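You operate a simulated robot arm through the tools that you are given. There is no shell and no other tool.

Carry out the task below with a simulated robot arm. There is one attempt and no reset: what you move stays moved.

## Task
Stack the 150 mm job card from the top of the coil table on top of the 170 mm job card. Put one of the foam crumbs from the top of the coil table on the top of the steel bench. Fetch the yellow hand pad and set it on top of the black weight. Take the grease brush and put it on the top of the coil table. Press the press zero button three times. Put the 26 mm grey block from the top of the blue table on top of the purple panel and the 20 mm grey block on the top of the blue bench. Put the corner pad from the top of the steel bench on the top of the bead table. Press the yellow button two times. Take the small grey box and put it on the top of the small blue table. Put the red block from the top of the goods table on the middle shelf of the high rack. Open the clip box lid. Any order will do. Set down upright: small grey box, red block.

It is judged by the outcome, as a careful person would: the job done as asked, and still so three seconds after it is handed in. It fails if anything else is knocked over, pushed out of place, dropped, spilled or broken. A push-on lid holds only when it is set on centred and level and pressed home; a screw cap is set on level and turned clockwise until tight.

## Robot
A 6-joint arm with a two-finger gripper on a trunk, on a base that drives. Base frame: it is fixed to the floor where the robot stands at the start and does not move with it; the origin is under the middle of the robot, x ahead of it, y to its left, z up; the surface under the hand at the start is at about z = 750. Readings come in mm, degrees, newtons and seconds.
With the tool pointing down near the work surface it reaches from about 300 to 740 mm from the robot's upright axis, wherever it stands. Its first joint turns from -166.0 to 166.0 degrees. Places, roughly: black weight (11x10x6 cm) [1300, 5700, 600]; clip box lid [-3300, 4100, 900]; corner pad (8x8x7 cm) [600, -1000, 800]; foam crumb (5x4x3 cm) [400, 200, 800]; foam crumb (5x4x4 cm) [600, 600, 800]; grease brush (3x3x16 cm) [-1100, 4400, 900]; grey block [-3250, 2500, 500]; job card [500, 0, 750]; middle shelf of the high rack [3500, -7500, 1000]; press zero button [-3300, 3300, 800]; purple panel (30x22x6 cm) [-3400, 2800, 500]; red block (8x5x6 cm) [3300, -5200, 800]; small grey box (7x6x6 cm) [3200, -4600, 800]; top of the bead table [3200, -2500, 800]; top of the blue bench [-3500, 4700, 800]; top of the coil table [700, 200, 800]; top of the small blue table [5300, -4700, 600]; top of the steel bench [500, -900, 800]; yellow button [500, -4300, 800]; yellow hand pad (8x6x5 cm) [900, 5800, 600]. Payload 1.57 kg.
The tool frame sits at the grasp point between the pads (the TCP): z along the fingers, y along the line on which they close. The tips reach 21 mm beyond it. Largest opening 70 mm; the body of the gripper starts 50 mm behind the TCP.
Orientation is that of the tool frame in the base frame, as [roll, pitch, yaw] about the fixed x, y, z axes, in that order (R = Rz(yaw) Ry(pitch) Rx(roll)). With the fingers straight down and closing along the base's y, the tool's x points along the base's -x, its y along +y and its z along -z.

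## Interface
- The arm moves only by the tool send_rows. Its argument "steps" is one flat list of numbers, 7 for each row, row after row: the finger opening in mm, from 0 to 70, then the shift along the base's x, y, z in units of 150 mm (1.0 is 150 mm), then the turn, a rotation vector about the base's x, y, z in units of 90 degrees (1.0 is 90 degrees). In form: [claw, x, y, z, wx, wy, wz, claw, x, y, z, wx, wy, wz, ...]. A call has 1 to 20 rows; each row is the pose to reach, as a shift and turn from the pose commanded when the call began. A call with a number of a shift or a turn outside -1 to 1 is refused whole. A row lasts 0.2 s, in which the tool goes at most 50 mm and 8.6 degrees; a call with a longer step from one row to the next is refused whole, and so is a gripper value outside its range. A pose out of reach is approached as far as the arm can. The call stops where the force on the tool passes 40 N (or 10 N more than at its start, if that is more) or the arm is blocked; 0.2 s more then pass. The fingers move at their own pace and stop on an object; they squeeze with about 30 N. The grip force told is the motor's: it shows also when the fingers shut on nothing. Time passes only in rows, and 0.2 s behind the last, so rows that repeat a pose let the fingers close. It gives the time, the measured TCP pose, the force on the tool (base axes), the opening and the grip force at its end, in the units of the frame above (readings bear some noise), with the torque about the TCP (base axes, N m) and any sound that the robot's microphone picked up.
- Cameras (640 x 400 px; columns grow to the right, rows downward): "scene" is now at [21.3, 139.4, 1490.6]; the picture's right is [-0.15, -0.99, 0.00], its down [-0.75, 0.11, -0.66] and it looks along [0.65, -0.10, -0.76] (base axes); focal length 293 px, centre (320, 200). "wrist" rides on the gripper at [79, 4, -81] in the tool frame; the picture's right is [-0.05, 1.00, 0.00], its down [-0.67, -0.04, -0.74] and it looks along [-0.74, -0.04, 0.67] (tool axes); focal length 256 px, centre (320, 200). There is no depth. A picture from a camera that has moved, and an enlarged one, comes with that camera's place and axes in the base frame and with its lens. The place of the scene camera against the robot may be out by one fixed shift of up to 12 mm in any direction.
- capture(camera): a new picture of that camera. No time passes.
- steer(legs): drives the robot by 1 to 6 legs, each [ahead, left, turn to the left] in mm, mm and degrees, along the robot's own axes; the way and the turn of a leg run together, so that a leg with both is an arc; at most 1500 mm and 180 degrees a leg. The arm and the cameras ride along, it lands a little off, and it stops where it bumps. It gives what a move gives.
- turn_head(pan, tilt): turns the head with the scene camera to pan (to the left, within 155 degrees either way) and tilt (down, from -29 to 69), counted from straight ahead of the robot. It gives what a move gives.
- enlarge(camera, box): a new picture of the part [left, top, right, bottom] of that camera's present view, enlarged. No time passes.
- job_done(): hands the job in; it is judged then, once.

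Nothing tells you exact positions but the pictures and the camera data. Unless the task says otherwise, let go and move clear before handing in.

The tools are called after "Emit:" by a JSON object that holds its "api" and its "payload". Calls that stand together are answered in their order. send_rows: Moves the arm, as the interface text tells. Its arguments: {"type":"object","properties":{"steps":{"type":"array"}},"required":["steps"]} The other tools are called the same way: steer (legs) drives the base; turn_head (pan, tilt) turns the head that bears the scene camera; capture (camera) takes a picture; enlarge (camera, box) takes an enlarged picture of a part of a camera's view; job_done () hands the job in.

At the start:

```text
t: 0.0
eef_pos: [402.4, 2.6, 1070.3]
orientation: [-180.0, -0.1, 179.9]
force: [-0.3, -0.3, 0.7]
ft_torque: [-0.01, -0.04, 0.01]
width: 69.9
grasp_force: 0.0
robot x, y, heading: [-0.4, 0.3, 0.3]
head pan, tilt: [-8.6, 49.0]
```

scene: 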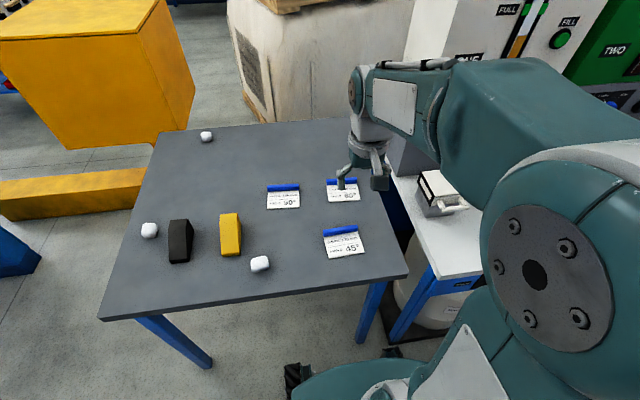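
wrist: 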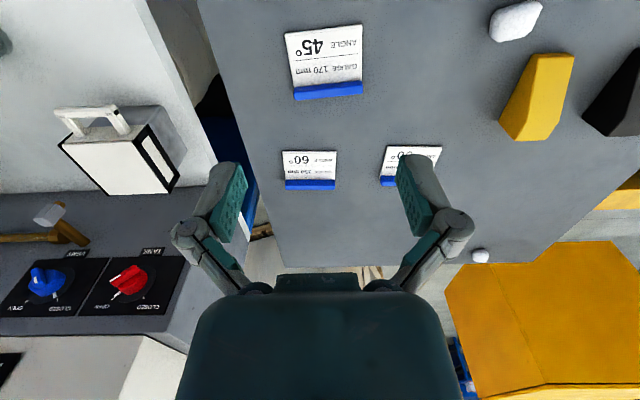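

I see the coil table with three job cards, three foam crumbs and two blocks, and the steel bench at the right. First I look closer to read the cards.

Emit:
{"api": "enlarge", "payload": {"camera": "scene", "box": [220, 150, 400, 280]}}

Emit:
{"api": "enlarge", "payload": {"camera": "wrist", "box": [260, 10, 460, 200]}}

Emit:
{"api": "enlarge", "payload": {"camera": "scene", "box": [100, 100, 300, 290]}}

```text
3.08 times, centred on (310, 215) of scene
camera zoom: at [21.3, 139.4, 1490.6], right [-0.15, -0.99, 0.0], down [-0.75, 0.11, -0.66], along [0.65, -0.1, -0.76], focal length 902 px, centre (351, 154)
```

zoom: 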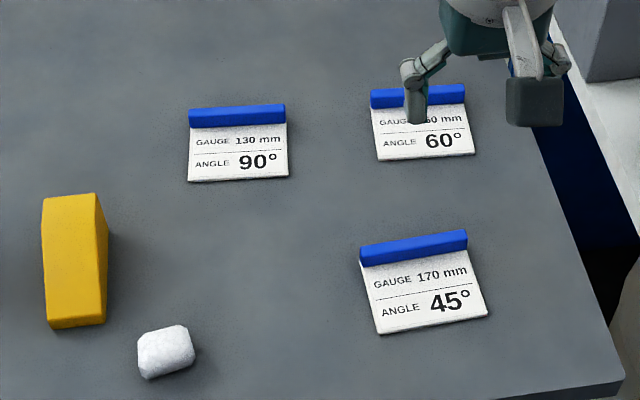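

```text
2.11 times, centred on (360, 105) of wrist
camera zoom: at [322.4, 6.2, 1151.7], right [0.05, 1.0, 0.0], down [0.67, -0.04, 0.74], along [0.74, -0.04, -0.67], focal length 539 px, centre (236, 400)
```

zoom: 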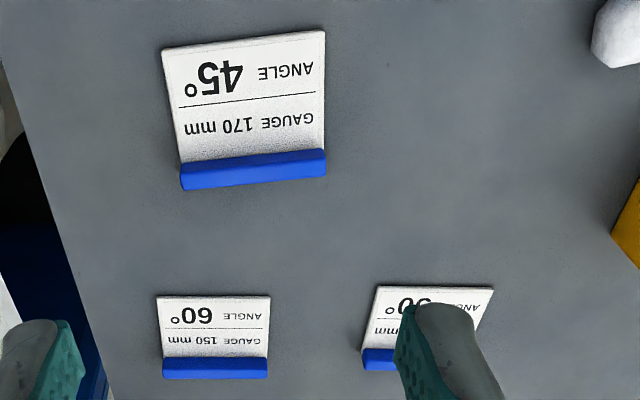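

```text
2.11 times, centred on (200, 195) of scene
camera zoom: at [21.3, 139.4, 1490.6], right [-0.15, -0.99, 0.0], down [-0.75, 0.11, -0.66], along [0.65, -0.1, -0.76], focal length 617 px, centre (573, 210)
```

zoom: 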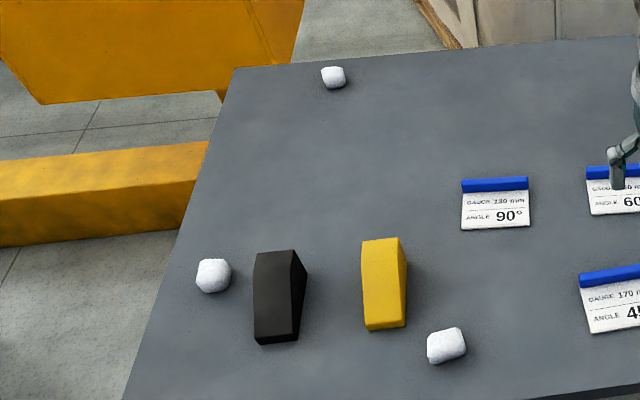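

The card marked 150 mm / 60° is the right-hand far one, at about (710,-37), and the 170 mm / 45° card is near (507,8). I turn the gripper so that it closes across the blue bar and move towards the 150 card.

Emit:
{"api": "send_rows", "payload": {"steps": [70, 0.09, -0.02, -0.08, 0, 0, -0.09, 70, 0.18, -0.04, -0.16, 0, 0, -0.18, 70, 0.27, -0.06, -0.24, 0, 0, -0.27, 70, 0.36, -0.08, -0.32, 0, 0, -0.36, 70, 0.45, -0.1, -0.4, 0, 0, -0.45, 70, 0.54, -0.12, -0.48, 0, 0, -0.54, 70, 0.63, -0.14, -0.56, 0, 0, -0.63, 70, 0.72, -0.16, -0.64, 0, 0, -0.72, 70, 0.81, -0.18, -0.72, 0, 0, -0.81, 70, 0.9, -0.2, -0.8, 0, 0, -0.9, 70, 1, -0.2, -0.9, 0, 0, -0.98, 70, 1, -0.2, -0.9, 0, 0, -1.0]}}

Emit:
{"api": "capture", "payload": {"camera": "wrist"}}

Emit:
{"api": "capture", "payload": {"camera": "scene"}}

```text
t: 2.6
eef_pos: [552.7, -29.2, 936.1]
orientation: [-179.9, 0.1, 89.9]
force: [1.1, 0.9, 0.4]
ft_torque: [0.01, 0.0, -0.01]
width: 69.9
grasp_force: 0.1
robot x, y, heading: [2.2, -2.5, -0.0]
head pan, tilt: [-8.6, 49.0]
```

```text
taken
camera wrist: at [555.8, 50.9, 1016.7], right [1.0, -0.06, 0.0], down [-0.04, -0.67, 0.75], along [-0.04, -0.74, -0.67], focal length 256 px, centre (320, 200)
```

wrist: 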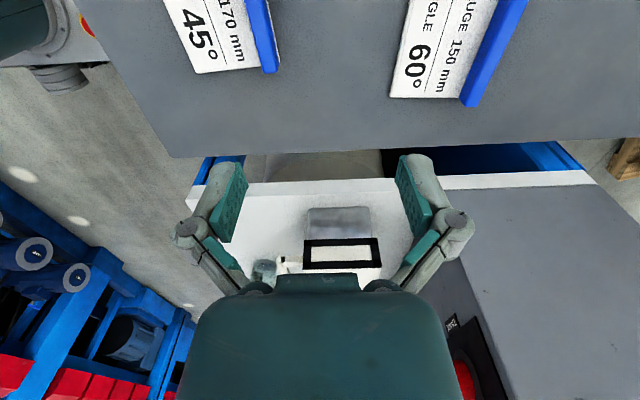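

```text
taken
camera scene: at [22.3, 139.2, 1490.6], right [-0.15, -0.99, 0.0], down [-0.75, 0.11, -0.65], along [0.65, -0.1, -0.76], focal length 293 px, centre (320, 200)
```

scene: 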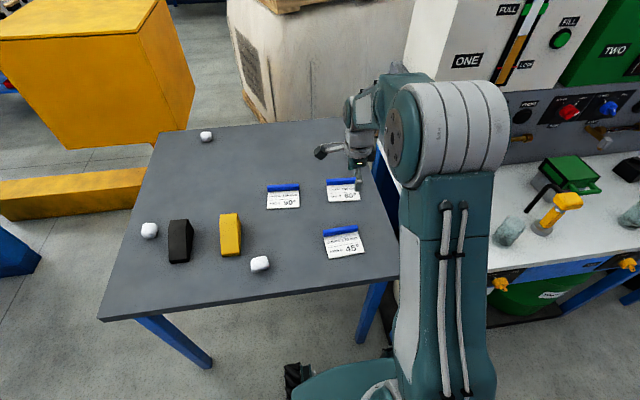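

The 150 card's bar runs from about (706,-89) to (714,15), about 4° off square. I move above its middle.

Emit:
{"api": "send_rows", "payload": {"steps": [70, 0.26, -0.01, -0.1, 0, 0, -0.024, 70, 0.52, -0.03, -0.2, 0, 0, -0.048, 70, 0.78, -0.04, -0.35, 0, 0, -0.048, 70, 1, -0.045, -0.45, 0, 0, -0.048, 70, 1, -0.045, -0.5, 0, 0, -0.048]}}

Emit:
{"api": "capture", "payload": {"camera": "wrist"}}

Emit:
{"api": "enlarge", "payload": {"camera": "scene", "box": [290, 130, 410, 270]}}

```text
t: 3.8
eef_pos: [704.2, -34.6, 860.8]
orientation: [-179.8, 0.0, 85.6]
force: [-0.3, 1.1, 0.7]
ft_torque: [0.02, 0.0, 0.01]
width: 69.8
grasp_force: 0.0
robot x, y, heading: [0.3, -0.5, 0.0]
head pan, tilt: [-8.6, 49.0]
```

```text
taken
camera wrist: at [713.0, 43.9, 942.6], right [0.99, -0.13, 0.0], down [-0.09, -0.66, 0.75], along [-0.1, -0.74, -0.67], focal length 256 px, centre (320, 200)
```

wrist: 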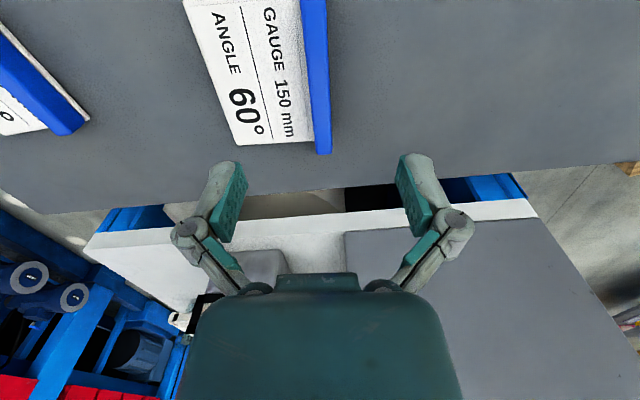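

```text
2.86 times, centred on (350, 200) of scene
camera zoom: at [23.1, 139.2, 1490.6], right [-0.15, -0.99, 0.0], down [-0.75, 0.11, -0.65], along [0.65, -0.1, -0.76], focal length 837 px, centre (234, 200)
```

zoom: 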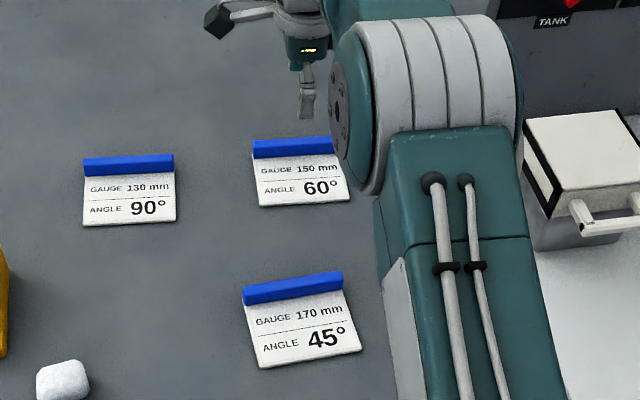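

Emit:
{"api": "enlarge", "payload": {"camera": "wrist", "box": [170, 0, 350, 170]}}

Emit:
{"api": "send_rows", "payload": {"steps": [50, 0, 0, -0.2, 0, 0, 0, 45, 0, 0, -0.35, 0, 0, 0, 40, 0, 0, -0.35, 0, 0, 0]}}

Emit:
{"api": "capture", "payload": {"camera": "wrist"}}

```text
2.35 times, centred on (260, 85) of wrist
camera zoom: at [713.0, 43.9, 942.6], right [0.99, -0.13, 0.0], down [-0.09, -0.66, 0.75], along [-0.1, -0.74, -0.67], focal length 602 px, centre (461, 471)
```

zoom: 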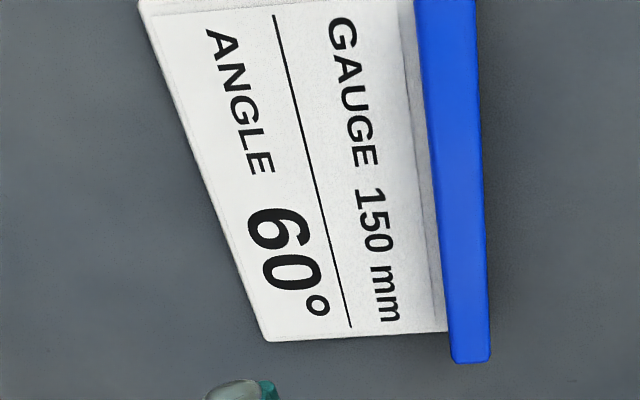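

```text
t: 4.6
eef_pos: [703.6, -36.9, 809.4]
orientation: [-180.0, 0.2, 85.7]
force: [-0.5, 0.2, 0.5]
ft_torque: [0.02, 0.01, -0.01]
width: 39.7
grasp_force: 0.1
robot x, y, heading: [1.4, -1.2, 0.2]
head pan, tilt: [-8.6, 49.0]
```

```text
taken
camera wrist: at [713.0, 42.6, 890.9], right [0.99, -0.13, 0.0], down [-0.09, -0.66, 0.75], along [-0.1, -0.74, -0.67], focal length 256 px, centre (320, 200)
```

wrist: 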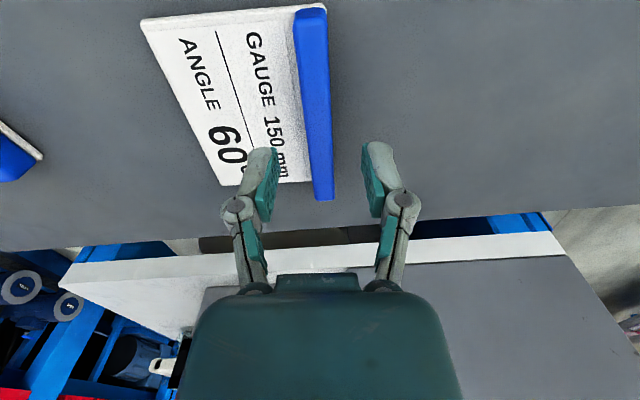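

Emit:
{"api": "send_rows", "payload": {"steps": [36, 0, 0, -0.1, 0, 0, 0, 30, 0, 0, -0.2, 0, 0, 0, 30, 0, 0, -0.2, 0, 0, 0]}}

Emit:
{"api": "enlarge", "payload": {"camera": "wrist", "box": [200, 80, 440, 230]}}

Emit:
{"api": "enlarge", "payload": {"camera": "scene", "box": [310, 130, 390, 230]}}

```text
t: 5.4
eef_pos: [702.0, -34.7, 776.2]
orientation: [180.0, 0.2, 85.7]
force: [0.2, 0.1, 0.3]
ft_torque: [0.01, 0.02, 0.0]
width: 29.7
grasp_force: 0.1
robot x, y, heading: [1.1, -0.4, -0.1]
head pan, tilt: [-8.6, 49.0]
```

```text
2.67 times, centred on (320, 155) of wrist
camera zoom: at [712.6, 43.9, 859.2], right [0.99, -0.13, 0.0], down [-0.09, -0.66, 0.75], along [-0.1, -0.74, -0.67], focal length 683 px, centre (320, 320)
```

zoom: 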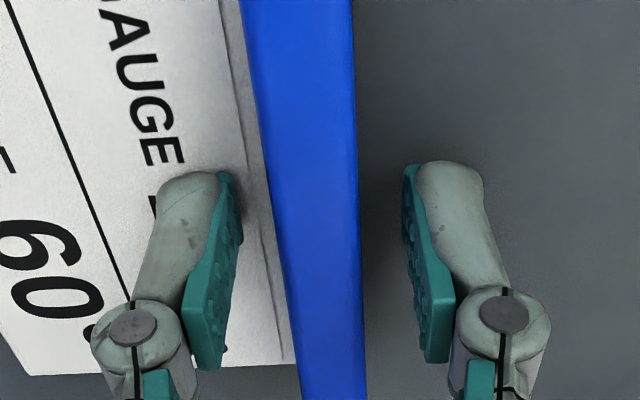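

```text
4.00 times, centred on (350, 180) of scene
camera zoom: at [23.0, 139.2, 1490.6], right [-0.15, -0.99, 0.0], down [-0.75, 0.11, -0.65], along [0.65, -0.1, -0.76], focal length 1172 px, centre (200, 280)
```

zoom: 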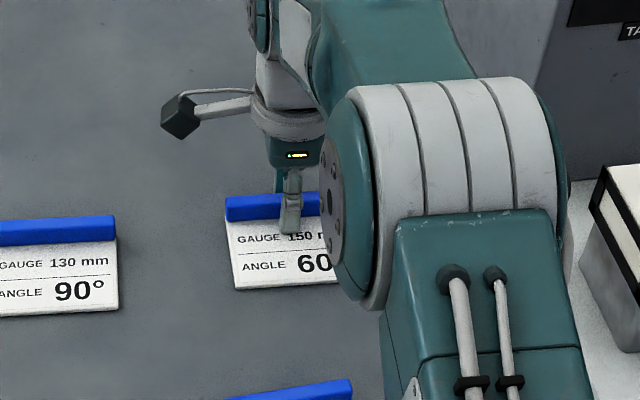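

Emit:
{"api": "send_rows", "payload": {"steps": [30, -0.017, 0, 0, 0, 0, 0, 30, -0.017, 0, -0.03, 0, 0, 0, 0, -0.017, 0, -0.03, 0, 0, 0, 0, -0.017, 0, -0.03, 0, 0, 0, 0, -0.017, 0, -0.03, 0, 0, 0]}}

Emit:
{"api": "enlarge", "payload": {"camera": "wrist", "box": [200, 80, 440, 230]}}

```text
t: 6.6
eef_pos: [701.9, -36.0, 776.0]
orientation: [179.6, 0.2, 85.6]
force: [9.1, -1.8, 31.2]
ft_torque: [-0.02, -0.05, 0.01]
width: 13.2
grasp_force: 30.4
robot x, y, heading: [-2.9, -2.3, 0.1]
head pan, tilt: [-8.6, 49.0]
```

```text
2.67 times, centred on (320, 155) of wrist
camera zoom: at [710.8, 43.6, 858.1], right [0.99, -0.13, 0.01], down [-0.09, -0.66, 0.75], along [-0.09, -0.74, -0.67], focal length 683 px, centre (320, 320)
```

zoom: 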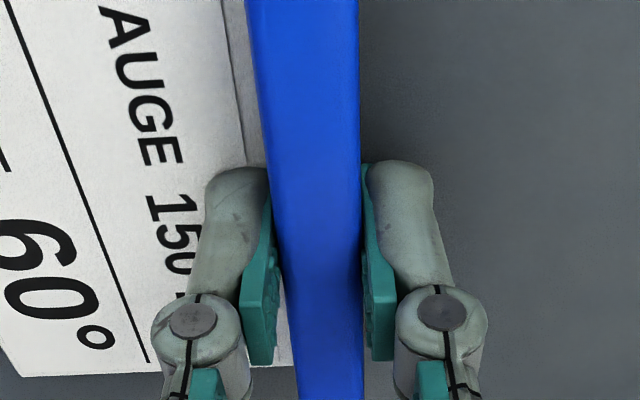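

The bar (13 mm wide) is gripped. I lift and look.

Emit:
{"api": "send_rows", "payload": {"steps": [0, 0, 0, 0.1, 0, 0, 0, 0, 0, 0, 0.3, 0, 0, 0, 0, 0, 0, 0.6, 0, 0, 0, 0, 0, 0, 0.6, 0, 0, 0]}}

Emit:
{"api": "capture", "payload": {"camera": "wrist"}}

Emit:
{"api": "enlarge", "payload": {"camera": "scene", "box": [290, 130, 410, 270]}}

```text
t: 7.6
eef_pos: [699.6, -34.8, 861.6]
orientation: [-179.9, 0.2, 85.8]
force: [0.3, 0.1, 0.3]
ft_torque: [0.0, -0.02, 0.02]
width: 13.1
grasp_force: 30.3
robot x, y, heading: [-0.1, -1.0, 0.2]
head pan, tilt: [-8.6, 49.0]
```

```text
taken
camera wrist: at [709.9, 43.9, 943.7], right [0.99, -0.13, 0.0], down [-0.08, -0.66, 0.75], along [-0.1, -0.74, -0.67], focal length 256 px, centre (320, 200)
```

wrist: 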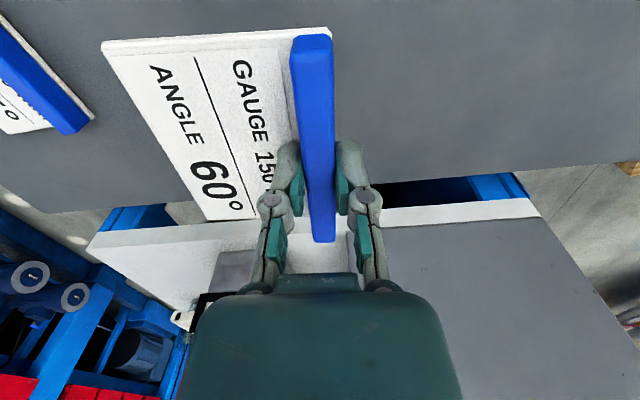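

```text
2.86 times, centred on (350, 200) of scene
camera zoom: at [22.9, 139.2, 1490.6], right [-0.15, -0.99, 0.0], down [-0.75, 0.11, -0.65], along [0.65, -0.1, -0.76], focal length 837 px, centre (234, 200)
```

zoom: 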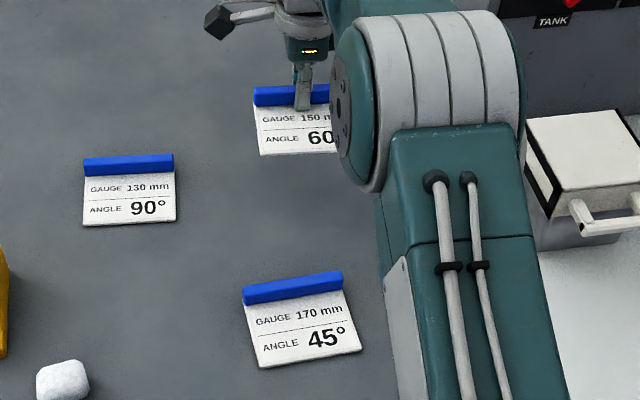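

Emit:
{"api": "send_rows", "payload": {"steps": [0, -0.2, 0.15, 0.1, 0, 0, 0.025, 0, -0.4, 0.3, 0.2, 0, 0, 0.05, 0, -0.6, 0.45, 0.3, 0, 0, 0.076, 0, -0.6, 0.6, 0.3, 0, 0, 0.076, 0, -0.6, 0.6, 0.3, 0, 0, 0.076]}}

Emit:
{"api": "capture", "payload": {"camera": "wrist"}}

Emit:
{"api": "enlarge", "payload": {"camera": "wrist", "box": [0, 0, 240, 150]}}

```text
t: 8.8
eef_pos: [609.1, 54.1, 907.1]
orientation: [-179.8, 0.2, 92.4]
force: [-0.3, 0.7, 0.1]
ft_torque: [-0.03, -0.02, 0.0]
width: 13.1
grasp_force: 29.8
robot x, y, heading: [0.3, -0.0, -0.0]
head pan, tilt: [-8.6, 49.0]
```

```text
taken
camera wrist: at [609.3, 134.5, 988.6], right [1.0, -0.01, 0.0], down [-0.01, -0.67, 0.75], along [-0.01, -0.75, -0.67], focal length 256 px, centre (320, 200)
```

wrist: 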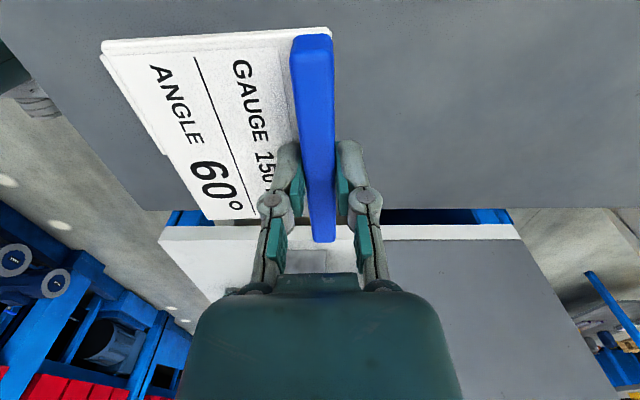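

```text
2.67 times, centred on (120, 75) of wrist
camera zoom: at [609.3, 134.5, 988.6], right [1.0, -0.01, 0.0], down [-0.01, -0.67, 0.75], along [-0.01, -0.75, -0.67], focal length 683 px, centre (853, 533)
```

zoom: 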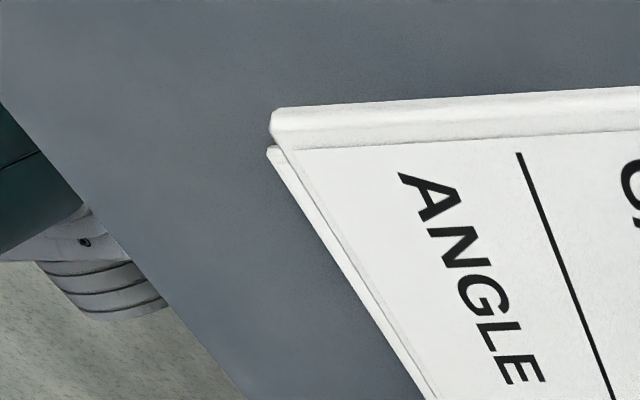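

Emit:
{"api": "send_rows", "payload": {"steps": [0, -0.25, -0.1, 0, 0, 0, 0, 0, -0.5, -0.2, 0, 0, 0, 0, 0, -0.75, -0.3, -0.1, 0, 0, 0, 0, -0.939, -0.315, -0.3, 0, 0, 0, 0, -0.939, -0.315, -0.5, 0, 0, 0, 0, -0.939, -0.315, -0.65, 0, 0, 0, 0, -0.939, -0.315, -0.65, 0, 0, 0]}}

Emit:
{"api": "capture", "payload": {"camera": "wrist"}}

Emit:
{"api": "enlarge", "payload": {"camera": "scene", "box": [290, 180, 410, 270]}}

```text
t: 10.4
eef_pos: [468.8, 9.6, 808.9]
orientation: [-179.9, 0.1, 92.4]
force: [-0.5, -0.8, -1.5]
ft_torque: [0.0, 0.01, -0.03]
width: 13.2
grasp_force: 30.1
robot x, y, heading: [-1.3, -2.1, 0.4]
head pan, tilt: [-8.6, 49.0]
```

```text
taken
camera wrist: at [469.2, 89.3, 890.8], right [1.0, -0.01, 0.0], down [-0.01, -0.67, 0.75], along [-0.01, -0.75, -0.67], focal length 256 px, centre (320, 200)
```

wrist: 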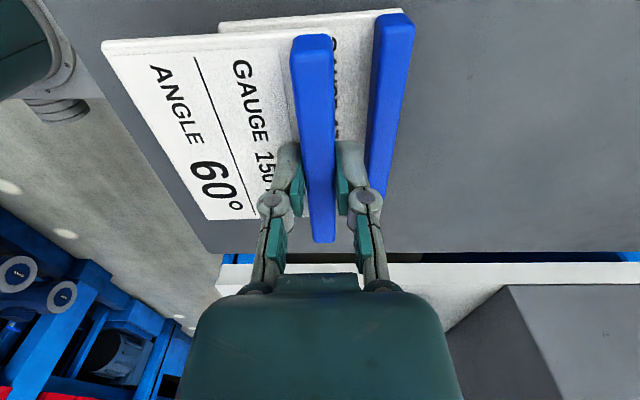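

```text
4.44 times, centred on (350, 225) of scene
camera zoom: at [22.1, 139.5, 1490.6], right [-0.15, -0.99, 0.0], down [-0.75, 0.11, -0.65], along [0.65, -0.1, -0.76], focal length 1302 px, centre (187, 89)
```

zoom: 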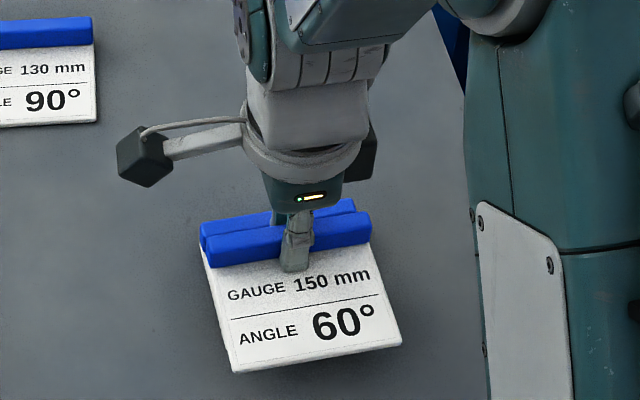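

The held card lines up parallel with the 170 card, in front of its bar. I nudge 5 mm forward and set it down.

Emit:
{"api": "send_rows", "payload": {"steps": [0, 0.033, 0, -0.05, 0, 0, 0, 0, 0.033, 0, -0.12, 0, 0, 0, 0, 0.033, 0, -0.17, 0, 0, 0, 0, 0.033, 0, -0.2, 0, 0, 0, 0, 0.033, 0, -0.2, 0, 0, 0]}}

Emit:
{"api": "enlarge", "payload": {"camera": "wrist", "box": [80, 0, 440, 250]}}

```text
t: 11.6
eef_pos: [474.3, 8.4, 782.2]
orientation: [179.7, 0.1, 92.6]
force: [-4.6, 1.2, 30.6]
ft_torque: [0.04, 0.25, -0.02]
width: 13.1
grasp_force: 30.1
robot x, y, heading: [1.4, -2.2, 0.0]
head pan, tilt: [-8.6, 49.0]
```

```text
1.60 times, centred on (260, 125) of wrist
camera zoom: at [474.5, 88.1, 863.6], right [1.0, -0.01, 0.0], down [-0.01, -0.67, 0.75], along [-0.01, -0.75, -0.67], focal length 410 px, centre (416, 320)
```

zoom: 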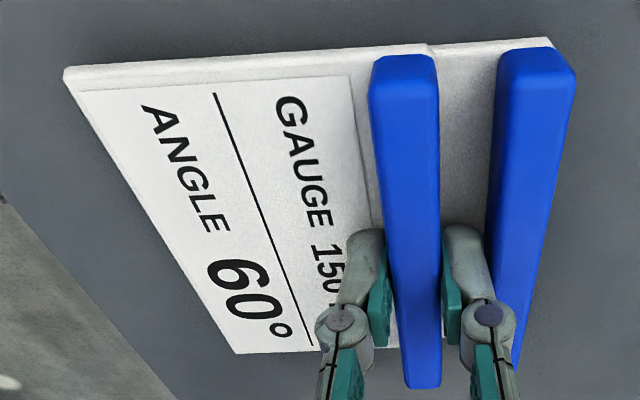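

Emit:
{"api": "send_rows", "payload": {"steps": [13, 0, 0, 0.01, 0, 0, 0, 22, 0, 0, 0.01, 0, 0, 0, 22, 0, 0, 0.01, 0, 0, 0, 22, 0, 0, 0.1, 0, 0, 0, 22, 0, 0, 0.3, 0, 0, 0, 22, 0, 0, 0.6, 0, 0, 0, 22, 0, 0, 0.9, 0, 0, 0]}}

Emit:
{"api": "capture", "payload": {"camera": "wrist"}}

Emit:
{"api": "enlarge", "payload": {"camera": "scene", "box": [100, 100, 400, 290]}}

```text
t: 13.2
eef_pos: [474.9, 7.1, 917.3]
orientation: [-179.9, 0.1, 92.5]
force: [0.4, 0.3, 0.1]
ft_torque: [-0.01, 0.0, 0.02]
width: 22.0
grasp_force: 0.1
robot x, y, heading: [1.0, 0.5, -0.1]
head pan, tilt: [-8.6, 49.0]
```

```text
taken
camera wrist: at [475.7, 87.7, 998.3], right [1.0, -0.01, 0.0], down [-0.01, -0.67, 0.75], along [-0.01, -0.75, -0.67], focal length 256 px, centre (320, 200)
```

wrist: 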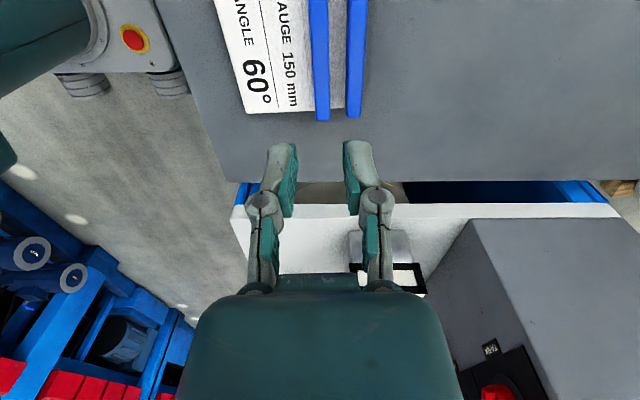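

```text
2.11 times, centred on (250, 195) of scene
camera zoom: at [21.9, 139.3, 1490.6], right [-0.15, -0.99, 0.0], down [-0.75, 0.11, -0.65], along [0.65, -0.1, -0.76], focal length 617 px, centre (467, 210)
```

zoom: 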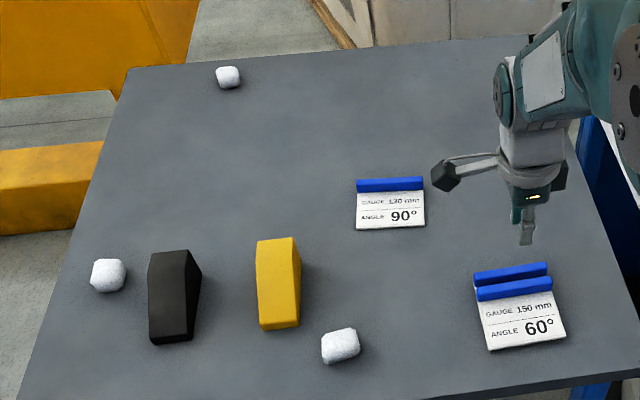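

The 150 card lies flat on the 170 card. Next is the near crumb at about (417,250); I move over towards it.

Emit:
{"api": "send_rows", "payload": {"steps": [40, -0.1, 0.2, 0, 0, 0, 0, 60, -0.2, 0.4, 0, 0, 0, 0, 70, -0.3, 0.6, 0, 0, 0, 0, 70, -0.38, 0.8, 0, 0, 0, 0, 70, -0.38, 1, 0, 0, 0, 0]}}

Emit:
{"api": "send_rows", "payload": {"steps": [70, 0, 0.2, -0.1, 0, 0, 0, 70, 0, 0.4, -0.2, 0, 0, 0, 70, 0, 0.6, -0.3, 0, 0, 0, 70, 0, 0.6, -0.35, 0, 0, 0]}}

Emit:
{"api": "capture", "payload": {"camera": "wrist"}}

Emit:
{"api": "capture", "payload": {"camera": "scene"}}

```text
t: 14.4
eef_pos: [414.5, 160.5, 914.6]
orientation: [-180.0, 0.1, 92.5]
force: [0.6, 0.7, 0.1]
ft_torque: [-0.04, -0.01, -0.01]
width: 69.7
grasp_force: 0.1
robot x, y, heading: [0.7, -0.5, -0.2]
head pan, tilt: [-8.6, 49.0]
```

```text
t: 15.4
eef_pos: [415.5, 249.7, 862.2]
orientation: [-179.9, 0.1, 92.5]
force: [0.4, 0.1, 0.8]
ft_torque: [0.0, 0.0, -0.02]
width: 70.1
grasp_force: 0.0
robot x, y, heading: [-1.9, 2.7, 0.0]
head pan, tilt: [-8.6, 49.0]
```

```text
taken
camera wrist: at [416.5, 328.3, 944.0], right [1.0, -0.01, 0.0], down [-0.01, -0.67, 0.75], along [-0.01, -0.75, -0.67], focal length 256 px, centre (320, 200)
```

wrist: 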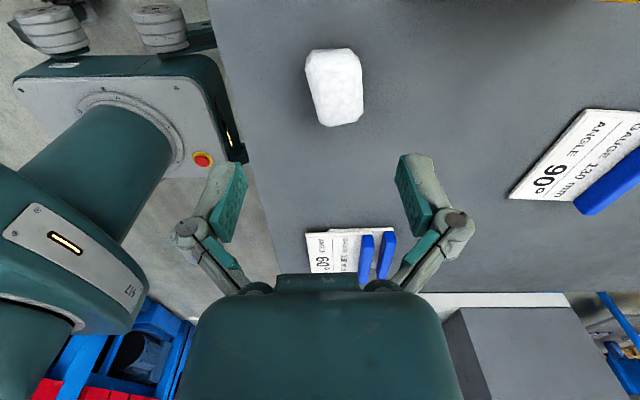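

```text
taken
camera scene: at [21.7, 140.9, 1490.5], right [-0.15, -0.99, 0.0], down [-0.75, 0.11, -0.66], along [0.65, -0.1, -0.76], focal length 293 px, centre (320, 200)
```

scene: 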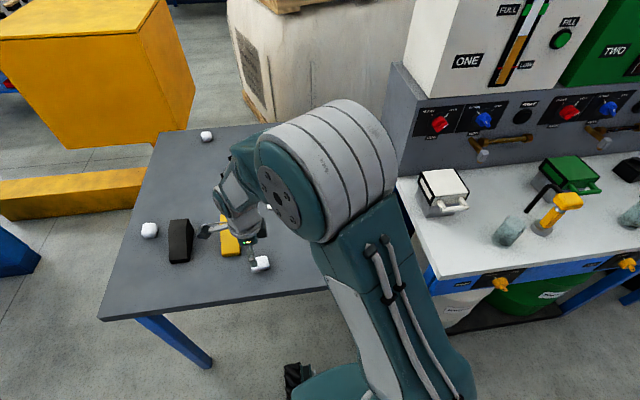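

Emit:
{"api": "send_rows", "payload": {"steps": [70, 0.067, 0, -0.15, 0, 0, 0, 70, 0.067, 0, -0.3, 0, 0, 0, 70, 0.067, 0, -0.45, 0, 0, 0, 70, 0.067, 0, -0.585, 0, 0, 0, 70, 0.067, 0, -0.585, 0, 0, 0]}}

Emit:
{"api": "capture", "payload": {"camera": "wrist"}}

Emit:
{"api": "turn_head", "payload": {"pan": -50, "tilt": 40}}

Emit:
{"api": "capture", "payload": {"camera": "scene"}}

```text
t: 16.6
eef_pos: [425.5, 248.4, 773.5]
orientation: [180.0, 0.1, 92.5]
force: [0.2, -0.4, -0.6]
ft_torque: [0.01, -0.03, -0.01]
width: 69.8
grasp_force: 0.0
robot x, y, heading: [-1.6, -0.1, -0.1]
head pan, tilt: [-8.6, 49.0]
```

```text
taken
camera wrist: at [426.0, 327.8, 856.0], right [1.0, -0.01, 0.0], down [-0.01, -0.67, 0.75], along [-0.01, -0.75, -0.67], focal length 256 px, centre (320, 200)
```

wrist: 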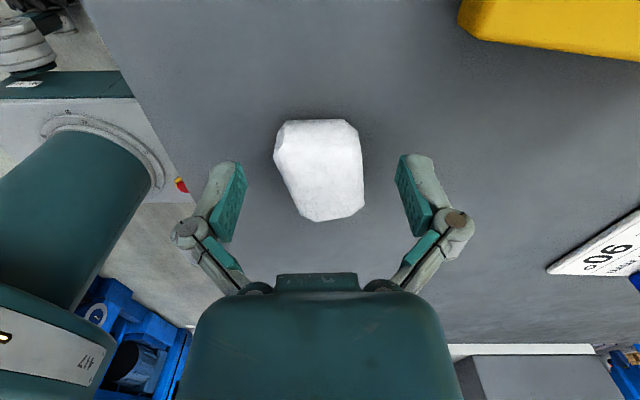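

```text
t: 17.7
eef_pos: [425.3, 249.0, 774.1]
orientation: [-179.8, 0.1, 92.4]
force: [0.1, -0.5, -0.1]
ft_torque: [-0.02, -0.01, -0.02]
width: 70.1
grasp_force: 0.0
robot x, y, heading: [-3.0, -0.8, -0.2]
head pan, tilt: [-50.0, 40.0]
```

```text
taken
camera scene: at [-0.4, 87.5, 1503.4], right [-0.77, -0.64, 0.0], down [-0.41, 0.49, -0.77], along [0.49, -0.59, -0.64], focal length 293 px, centre (320, 200)
```

scene: 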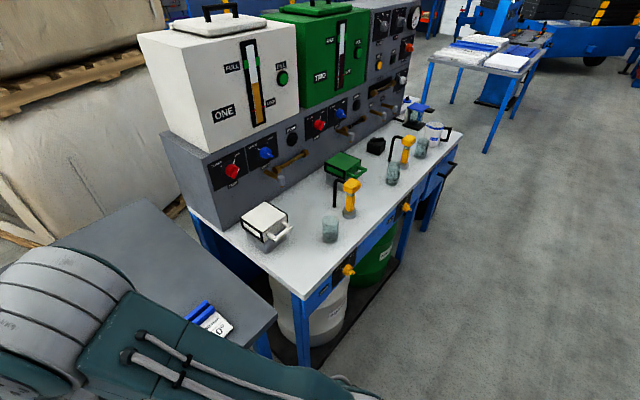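

The crumb sits between the fingers. I grip it, lift it, and will take it to a free spot near the bench's near-left corner, about (400,-290).

Emit:
{"api": "send_rows", "payload": {"steps": [40, 0, 0, 0, 0, 0, 0, 20, 0, 0, 0, 0, 0, 0, 20, 0, 0, 0, 0, 0, 0, 20, 0, 0, 0.2, 0, 0, 0, 20, 0, 0, 0.5, 0, 0, 0, 20, 0, 0, 0.8, 0, 0, 0, 20, 0, 0, 1, 0, 0, 0]}}

Emit:
{"api": "capture", "payload": {"camera": "wrist"}}

```text
t: 19.3
eef_pos: [428.0, 248.4, 926.4]
orientation: [-180.0, 0.1, 92.5]
force: [0.4, -0.5, -0.9]
ft_torque: [-0.02, -0.04, 0.01]
width: 33.2
grasp_force: 30.0
robot x, y, heading: [-0.7, 0.7, 0.1]
head pan, tilt: [-50.0, 40.0]
```

```text
taken
camera wrist: at [427.9, 328.3, 1006.7], right [1.0, -0.01, 0.0], down [-0.01, -0.67, 0.75], along [-0.01, -0.75, -0.67], focal length 256 px, centre (320, 200)
```

wrist: 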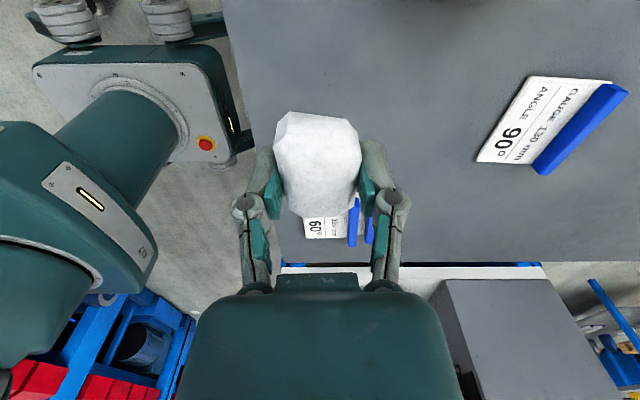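

Emit:
{"api": "send_rows", "payload": {"steps": [20, 0, -0.25, 0.1, 0, 0, 0, 20, 0, -0.5, 0.2, 0, 0, 0, 20, 0, -0.75, 0.2, 0, 0, 0, 20, 0, -1, 0.2, 0, 0, 0]}}

Emit:
{"api": "send_rows", "payload": {"steps": [20, 0, -0.25, 0, 0, 0, 0, 20, 0, -0.5, 0, 0, 0, 0, 20, 0, -0.75, 0, 0, 0, 0, 20, 0, -1, 0, 0, 0, 0]}}

Emit:
{"api": "send_rows", "payload": {"steps": [20, 0, -0.25, 0, 0, 0, 0, 20, -0.1, -0.5, 0, 0, 0, 0, 20, -0.15, -0.75, 0, 0, 0, 0, 20, -0.17, -1, 0, 0, 0, 0]}}

Emit:
{"api": "send_rows", "payload": {"steps": [20, 0, -0.2, 0, 0, 0, 0, 20, 0, -0.4, 0, 0, 0, 0, 20, 0, -0.6, 0, 0, 0, 0, 20, 0, -0.6, -0.2, 0, 0, 0, 20, 0, -0.6, -0.2, 0, 0, 0]}}

Emit:
{"api": "capture", "payload": {"camera": "wrist"}}

Emit:
{"api": "capture", "payload": {"camera": "scene"}}

```text
t: 20.3
eef_pos: [426.3, 95.7, 955.7]
orientation: [-180.0, 0.1, 92.5]
force: [0.5, -0.1, -1.3]
ft_torque: [0.0, 0.0, 0.04]
width: 33.0
grasp_force: 29.9
robot x, y, heading: [2.0, 0.1, 0.1]
head pan, tilt: [-50.0, 40.0]
```

```text
t: 21.3
eef_pos: [426.1, -49.3, 955.8]
orientation: [-179.9, 0.0, 92.5]
force: [0.9, -0.2, -0.6]
ft_torque: [-0.02, 0.02, 0.03]
width: 33.3
grasp_force: 29.7
robot x, y, heading: [-1.7, 2.8, -0.2]
head pan, tilt: [-50.0, 40.0]
```

```text
t: 22.3
eef_pos: [401.3, -202.1, 955.9]
orientation: [179.9, 0.0, 92.5]
force: [-0.6, -0.6, 0.1]
ft_torque: [-0.02, -0.03, -0.01]
width: 33.0
grasp_force: 29.9
robot x, y, heading: [-0.7, 1.8, 0.1]
head pan, tilt: [-50.0, 40.0]
```

```text
t: 23.5
eef_pos: [401.5, -292.2, 927.6]
orientation: [179.9, 0.0, 92.5]
force: [-0.6, 0.1, -0.7]
ft_torque: [-0.01, 0.0, 0.01]
width: 33.3
grasp_force: 29.6
robot x, y, heading: [2.5, -0.3, 0.1]
head pan, tilt: [-50.0, 40.0]
```

```text
taken
camera wrist: at [401.8, -212.9, 1009.0], right [1.0, -0.01, 0.0], down [-0.01, -0.67, 0.75], along [-0.01, -0.75, -0.67], focal length 256 px, centre (320, 200)
```

wrist: 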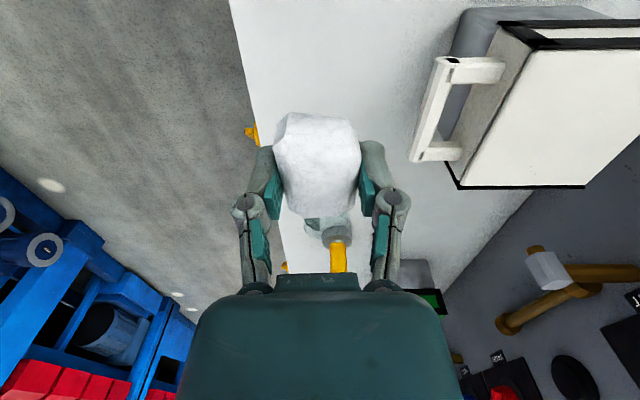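

```text
taken
camera scene: at [-0.7, 84.2, 1503.6], right [-0.77, -0.64, 0.0], down [-0.41, 0.49, -0.77], along [0.49, -0.59, -0.64], focal length 293 px, centre (320, 200)
```

scene: 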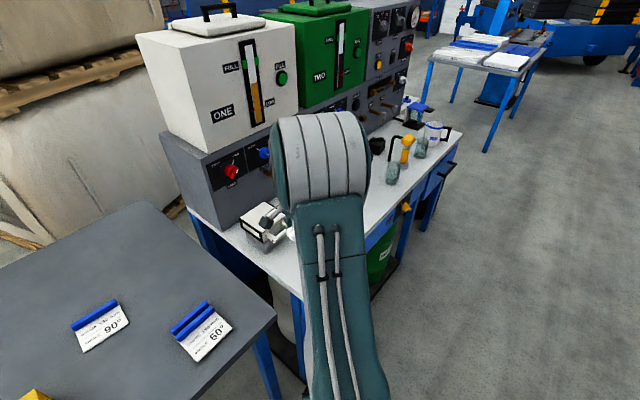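

Emit:
{"api": "send_rows", "payload": {"steps": [20, 0.08, 0, -0.2, 0, 0, 0, 20, 0.08, 0, -0.4, 0, 0, 0, 20, 0.08, 0, -0.6, 0, 0, 0, 20, 0.08, 0, -0.75, 0, 0, 0, 20, 0.08, 0, -0.85, 0, 0, 0, 20, 0.08, 0, -0.85, 0, 0, 0]}}

Emit:
{"api": "capture", "payload": {"camera": "wrist"}}

```text
t: 24.9
eef_pos: [412.6, -293.5, 797.0]
orientation: [180.0, -0.1, 92.4]
force: [0.0, -0.4, -0.1]
ft_torque: [-0.03, 0.0, 0.0]
width: 33.0
grasp_force: 30.2
robot x, y, heading: [-1.8, -3.3, 0.1]
head pan, tilt: [-50.0, 40.0]
```

```text
taken
camera wrist: at [414.0, -213.3, 879.8], right [1.0, -0.01, 0.0], down [-0.01, -0.67, 0.75], along [-0.01, -0.75, -0.67], focal length 256 px, centre (320, 200)
```

wrist: 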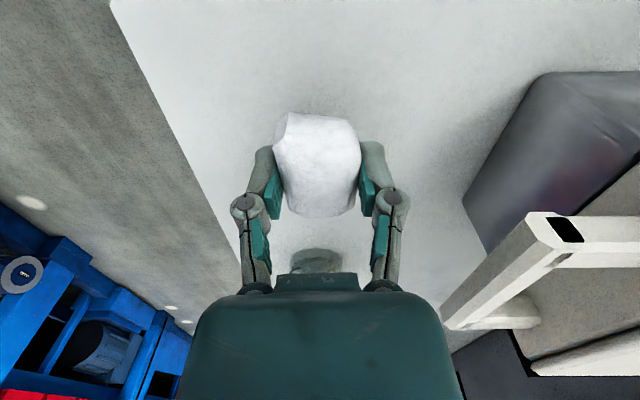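

Emit:
{"api": "send_rows", "payload": {"steps": [20, 0, 0, -0.06, 0, 0, 0, 20, 0, 0, -0.1, 0, 0, 0, 20, 0, 0, -0.14, 0, 0, 0, 20, 0, 0, -0.16, 0, 0, 0, 20, 0, 0, -0.16, 0, 0, 0]}}

Emit:
{"api": "capture", "payload": {"camera": "wrist"}}

```text
t: 26.1
eef_pos: [413.4, -294.1, 774.6]
orientation: [180.0, 0.1, 92.5]
force: [-1.1, 0.4, 9.5]
ft_torque: [-0.04, 0.06, 0.0]
width: 33.3
grasp_force: 29.7
robot x, y, heading: [-0.5, 5.8, -0.1]
head pan, tilt: [-50.0, 40.0]
```

```text
taken
camera wrist: at [414.0, -213.9, 856.3], right [1.0, -0.01, 0.0], down [-0.01, -0.67, 0.75], along [-0.01, -0.75, -0.67], focal length 256 px, centre (320, 200)
```

wrist: 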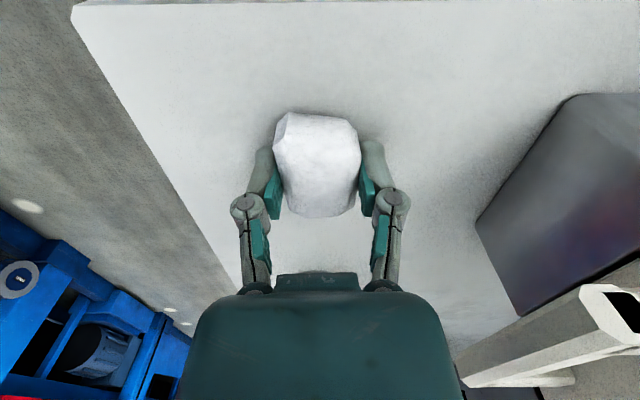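

Contact at 9.5 N: the bench top is at about z=750. I open and lift clear.

Emit:
{"api": "send_rows", "payload": {"steps": [33, 0, 0, 0, 0, 0, 0, 45, 0, 0, 0, 0, 0, 0, 52, 0, 0, 0, 0, 0, 0, 52, 0, 0, 0.2, 0, 0, 0, 52, 0, 0, 0.5, 0, 0, 0, 52, 0, 0, 0.8, 0, 0, 0, 52, 0, 0, 1, 0, 0, 0]}}

Emit:
{"api": "capture", "payload": {"camera": "wrist"}}

```text
t: 27.7
eef_pos: [413.0, -291.6, 924.9]
orientation: [-179.8, -0.1, 92.5]
force: [0.1, 0.2, 0.0]
ft_torque: [-0.02, 0.0, -0.04]
width: 52.1
grasp_force: 0.3
robot x, y, heading: [1.9, 0.2, 0.3]
head pan, tilt: [-50.0, 40.0]
```

```text
taken
camera wrist: at [413.8, -212.9, 1006.6], right [1.0, -0.01, 0.0], down [-0.01, -0.67, 0.75], along [-0.01, -0.75, -0.67], focal length 256 px, centre (320, 200)
```

wrist: 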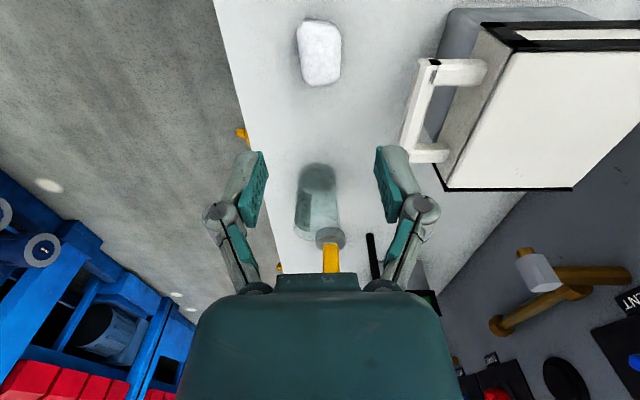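

The crumb is on the steel bench. I bring the arm back to its high carry pose and look around to plan the driving.

Emit:
{"api": "send_rows", "payload": {"steps": [60, 0, 0.1, 0.2, 0, 0, 0.08, 60, 0, 0.25, 0.4, 0, 0, 0.16, 60, 0, 0.4, 0.6, 0, 0, 0.24, 60, 0, 0.55, 0.8, 0, 0, 0.32, 60, 0, 0.7, 0.98, 0, 0, 0.4, 60, 0, 0.85, 0.98, 0, 0, 0.48, 60, 0, 1, 0.98, 0, 0, 0.56]}}

Emit:
{"api": "send_rows", "payload": {"steps": [60, 0, 0.2, 0, 0, 0, 0.08, 60, 0, 0.4, 0, 0, 0, 0.16, 60, -0.05, 0.6, 0, 0, 0, 0.24, 60, -0.07, 0.8, 0, 0, 0, 0.32, 60, -0.07, 0.96, 0, 0, 0, 0.4, 60, -0.07, 0.96, 0, 0, 0, 0.412]}}

Emit:
{"api": "turn_head", "payload": {"pan": 0, "tilt": 15}}

Emit:
{"api": "capture", "payload": {"camera": "scene"}}

Emit:
{"api": "turn_head", "payload": {"pan": 75, "tilt": 15}}

Emit:
{"api": "capture", "payload": {"camera": "scene"}}

Emit:
{"api": "turn_head", "payload": {"pan": 145, "tilt": 15}}

Emit:
{"api": "capture", "payload": {"camera": "scene"}}

Emit:
{"api": "turn_head", "payload": {"pan": -75, "tilt": 15}}

Emit:
{"api": "capture", "payload": {"camera": "scene"}}

Emit:
{"api": "turn_head", "payload": {"pan": -145, "tilt": 15}}

Emit:
{"api": "capture", "payload": {"camera": "scene"}}

```text
t: 29.3
eef_pos: [413.1, -142.2, 1071.0]
orientation: [-179.9, 0.0, 143.0]
force: [-0.1, 0.1, 0.2]
ft_torque: [0.03, 0.04, -0.01]
width: 59.8
grasp_force: 0.2
robot x, y, heading: [0.4, 1.7, 0.1]
head pan, tilt: [-50.0, 40.0]
```

```text
t: 30.7
eef_pos: [403.3, 2.5, 1071.2]
orientation: [180.0, 0.0, -180.0]
force: [-0.1, -0.1, 1.1]
ft_torque: [0.01, 0.02, 0.03]
width: 60.0
grasp_force: 0.1
robot x, y, heading: [-2.7, 0.0, 0.1]
head pan, tilt: [-50.0, 40.0]
```

```text
t: 31.9
eef_pos: [403.3, 2.5, 1070.1]
orientation: [-180.0, 0.1, 180.0]
force: [0.0, 1.2, -0.1]
ft_torque: [0.03, 0.01, 0.01]
width: 60.1
grasp_force: 0.2
robot x, y, heading: [-0.3, 0.3, -0.1]
head pan, tilt: [0.0, 15.0]
```

```text
taken
camera scene: at [37.7, 150.9, 1543.0], right [0.0, -1.0, 0.0], down [-0.26, 0.0, -0.97], along [0.97, 0.0, -0.26], focal length 293 px, centre (320, 200)
```

scene: 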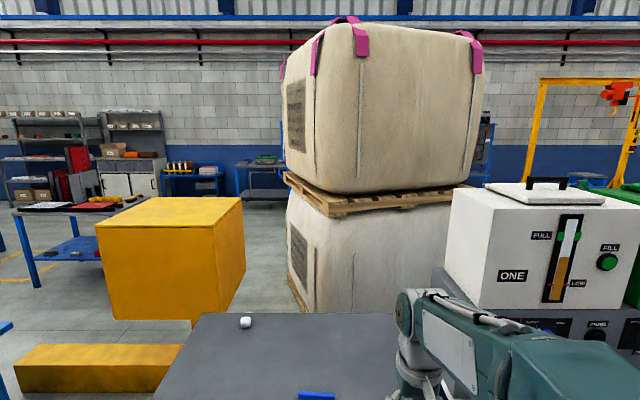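

```text
t: 33.3
eef_pos: [404.0, 2.2, 1070.3]
orientation: [-180.0, 0.0, 180.0]
force: [-0.1, 0.9, -0.2]
ft_torque: [0.0, 0.0, -0.01]
width: 59.9
grasp_force: 0.1
robot x, y, heading: [3.5, -3.4, -0.1]
head pan, tilt: [75.0, 15.0]
```

```text
taken
camera scene: at [-31.5, 241.3, 1543.0], right [0.97, -0.26, 0.0], down [-0.07, -0.25, -0.97], along [0.25, 0.93, -0.26], focal length 293 px, centre (320, 200)
```

scene: 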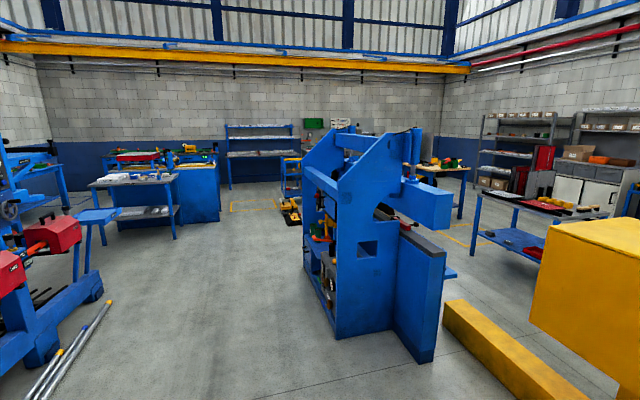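

```text
t: 34.7
eef_pos: [403.4, 1.7, 1070.0]
orientation: [-179.9, 0.0, 180.0]
force: [0.0, 0.2, 0.0]
ft_torque: [0.0, 0.02, 0.03]
width: 59.9
grasp_force: 0.2
robot x, y, heading: [2.4, -1.4, 0.0]
head pan, tilt: [145.0, 15.0]
```

```text
taken
camera scene: at [-132.2, 204.7, 1543.1], right [0.57, 0.82, 0.0], down [0.21, -0.15, -0.97], along [-0.79, 0.55, -0.26], focal length 293 px, centre (320, 200)
```

scene: 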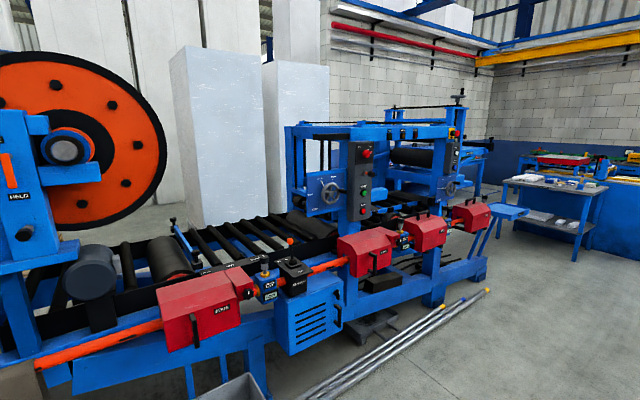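

```text
t: 37.9
eef_pos: [402.1, 1.2, 1070.6]
orientation: [-179.9, 0.1, -180.0]
force: [0.4, 0.2, -0.2]
ft_torque: [0.05, 0.03, -0.02]
width: 59.8
grasp_force: 0.0
robot x, y, heading: [1.2, 0.8, -0.1]
head pan, tilt: [-75.0, 15.0]
```

```text
taken
camera scene: at [-31.6, 60.8, 1543.1], right [-0.97, -0.26, 0.0], down [-0.07, 0.25, -0.97], along [0.25, -0.93, -0.26], focal length 293 px, centre (320, 200)
```

scene: 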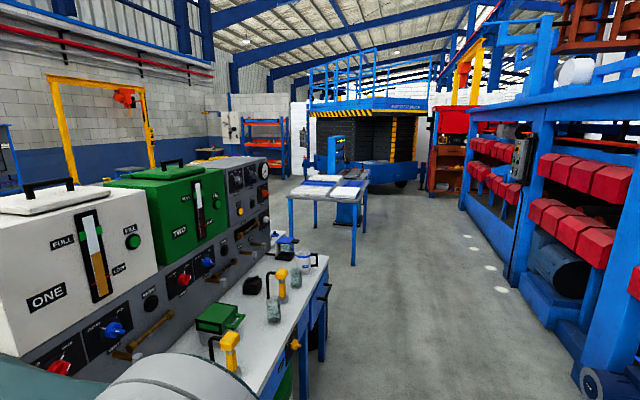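

```text
t: 39.3
eef_pos: [403.6, 1.7, 1071.1]
orientation: [179.9, 0.0, 179.8]
force: [-0.5, 0.3, 0.5]
ft_torque: [0.02, -0.02, -0.01]
width: 59.9
grasp_force: 0.1
robot x, y, heading: [0.3, 2.4, 0.3]
head pan, tilt: [-145.0, 15.0]
```

```text
taken
camera scene: at [-132.2, 97.4, 1543.2], right [-0.57, 0.82, 0.0], down [0.21, 0.15, -0.97], along [-0.79, -0.55, -0.26], focal length 293 px, centre (320, 200)
```

scene: 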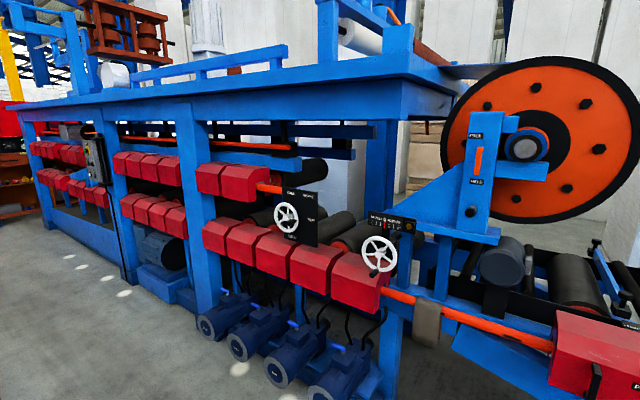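

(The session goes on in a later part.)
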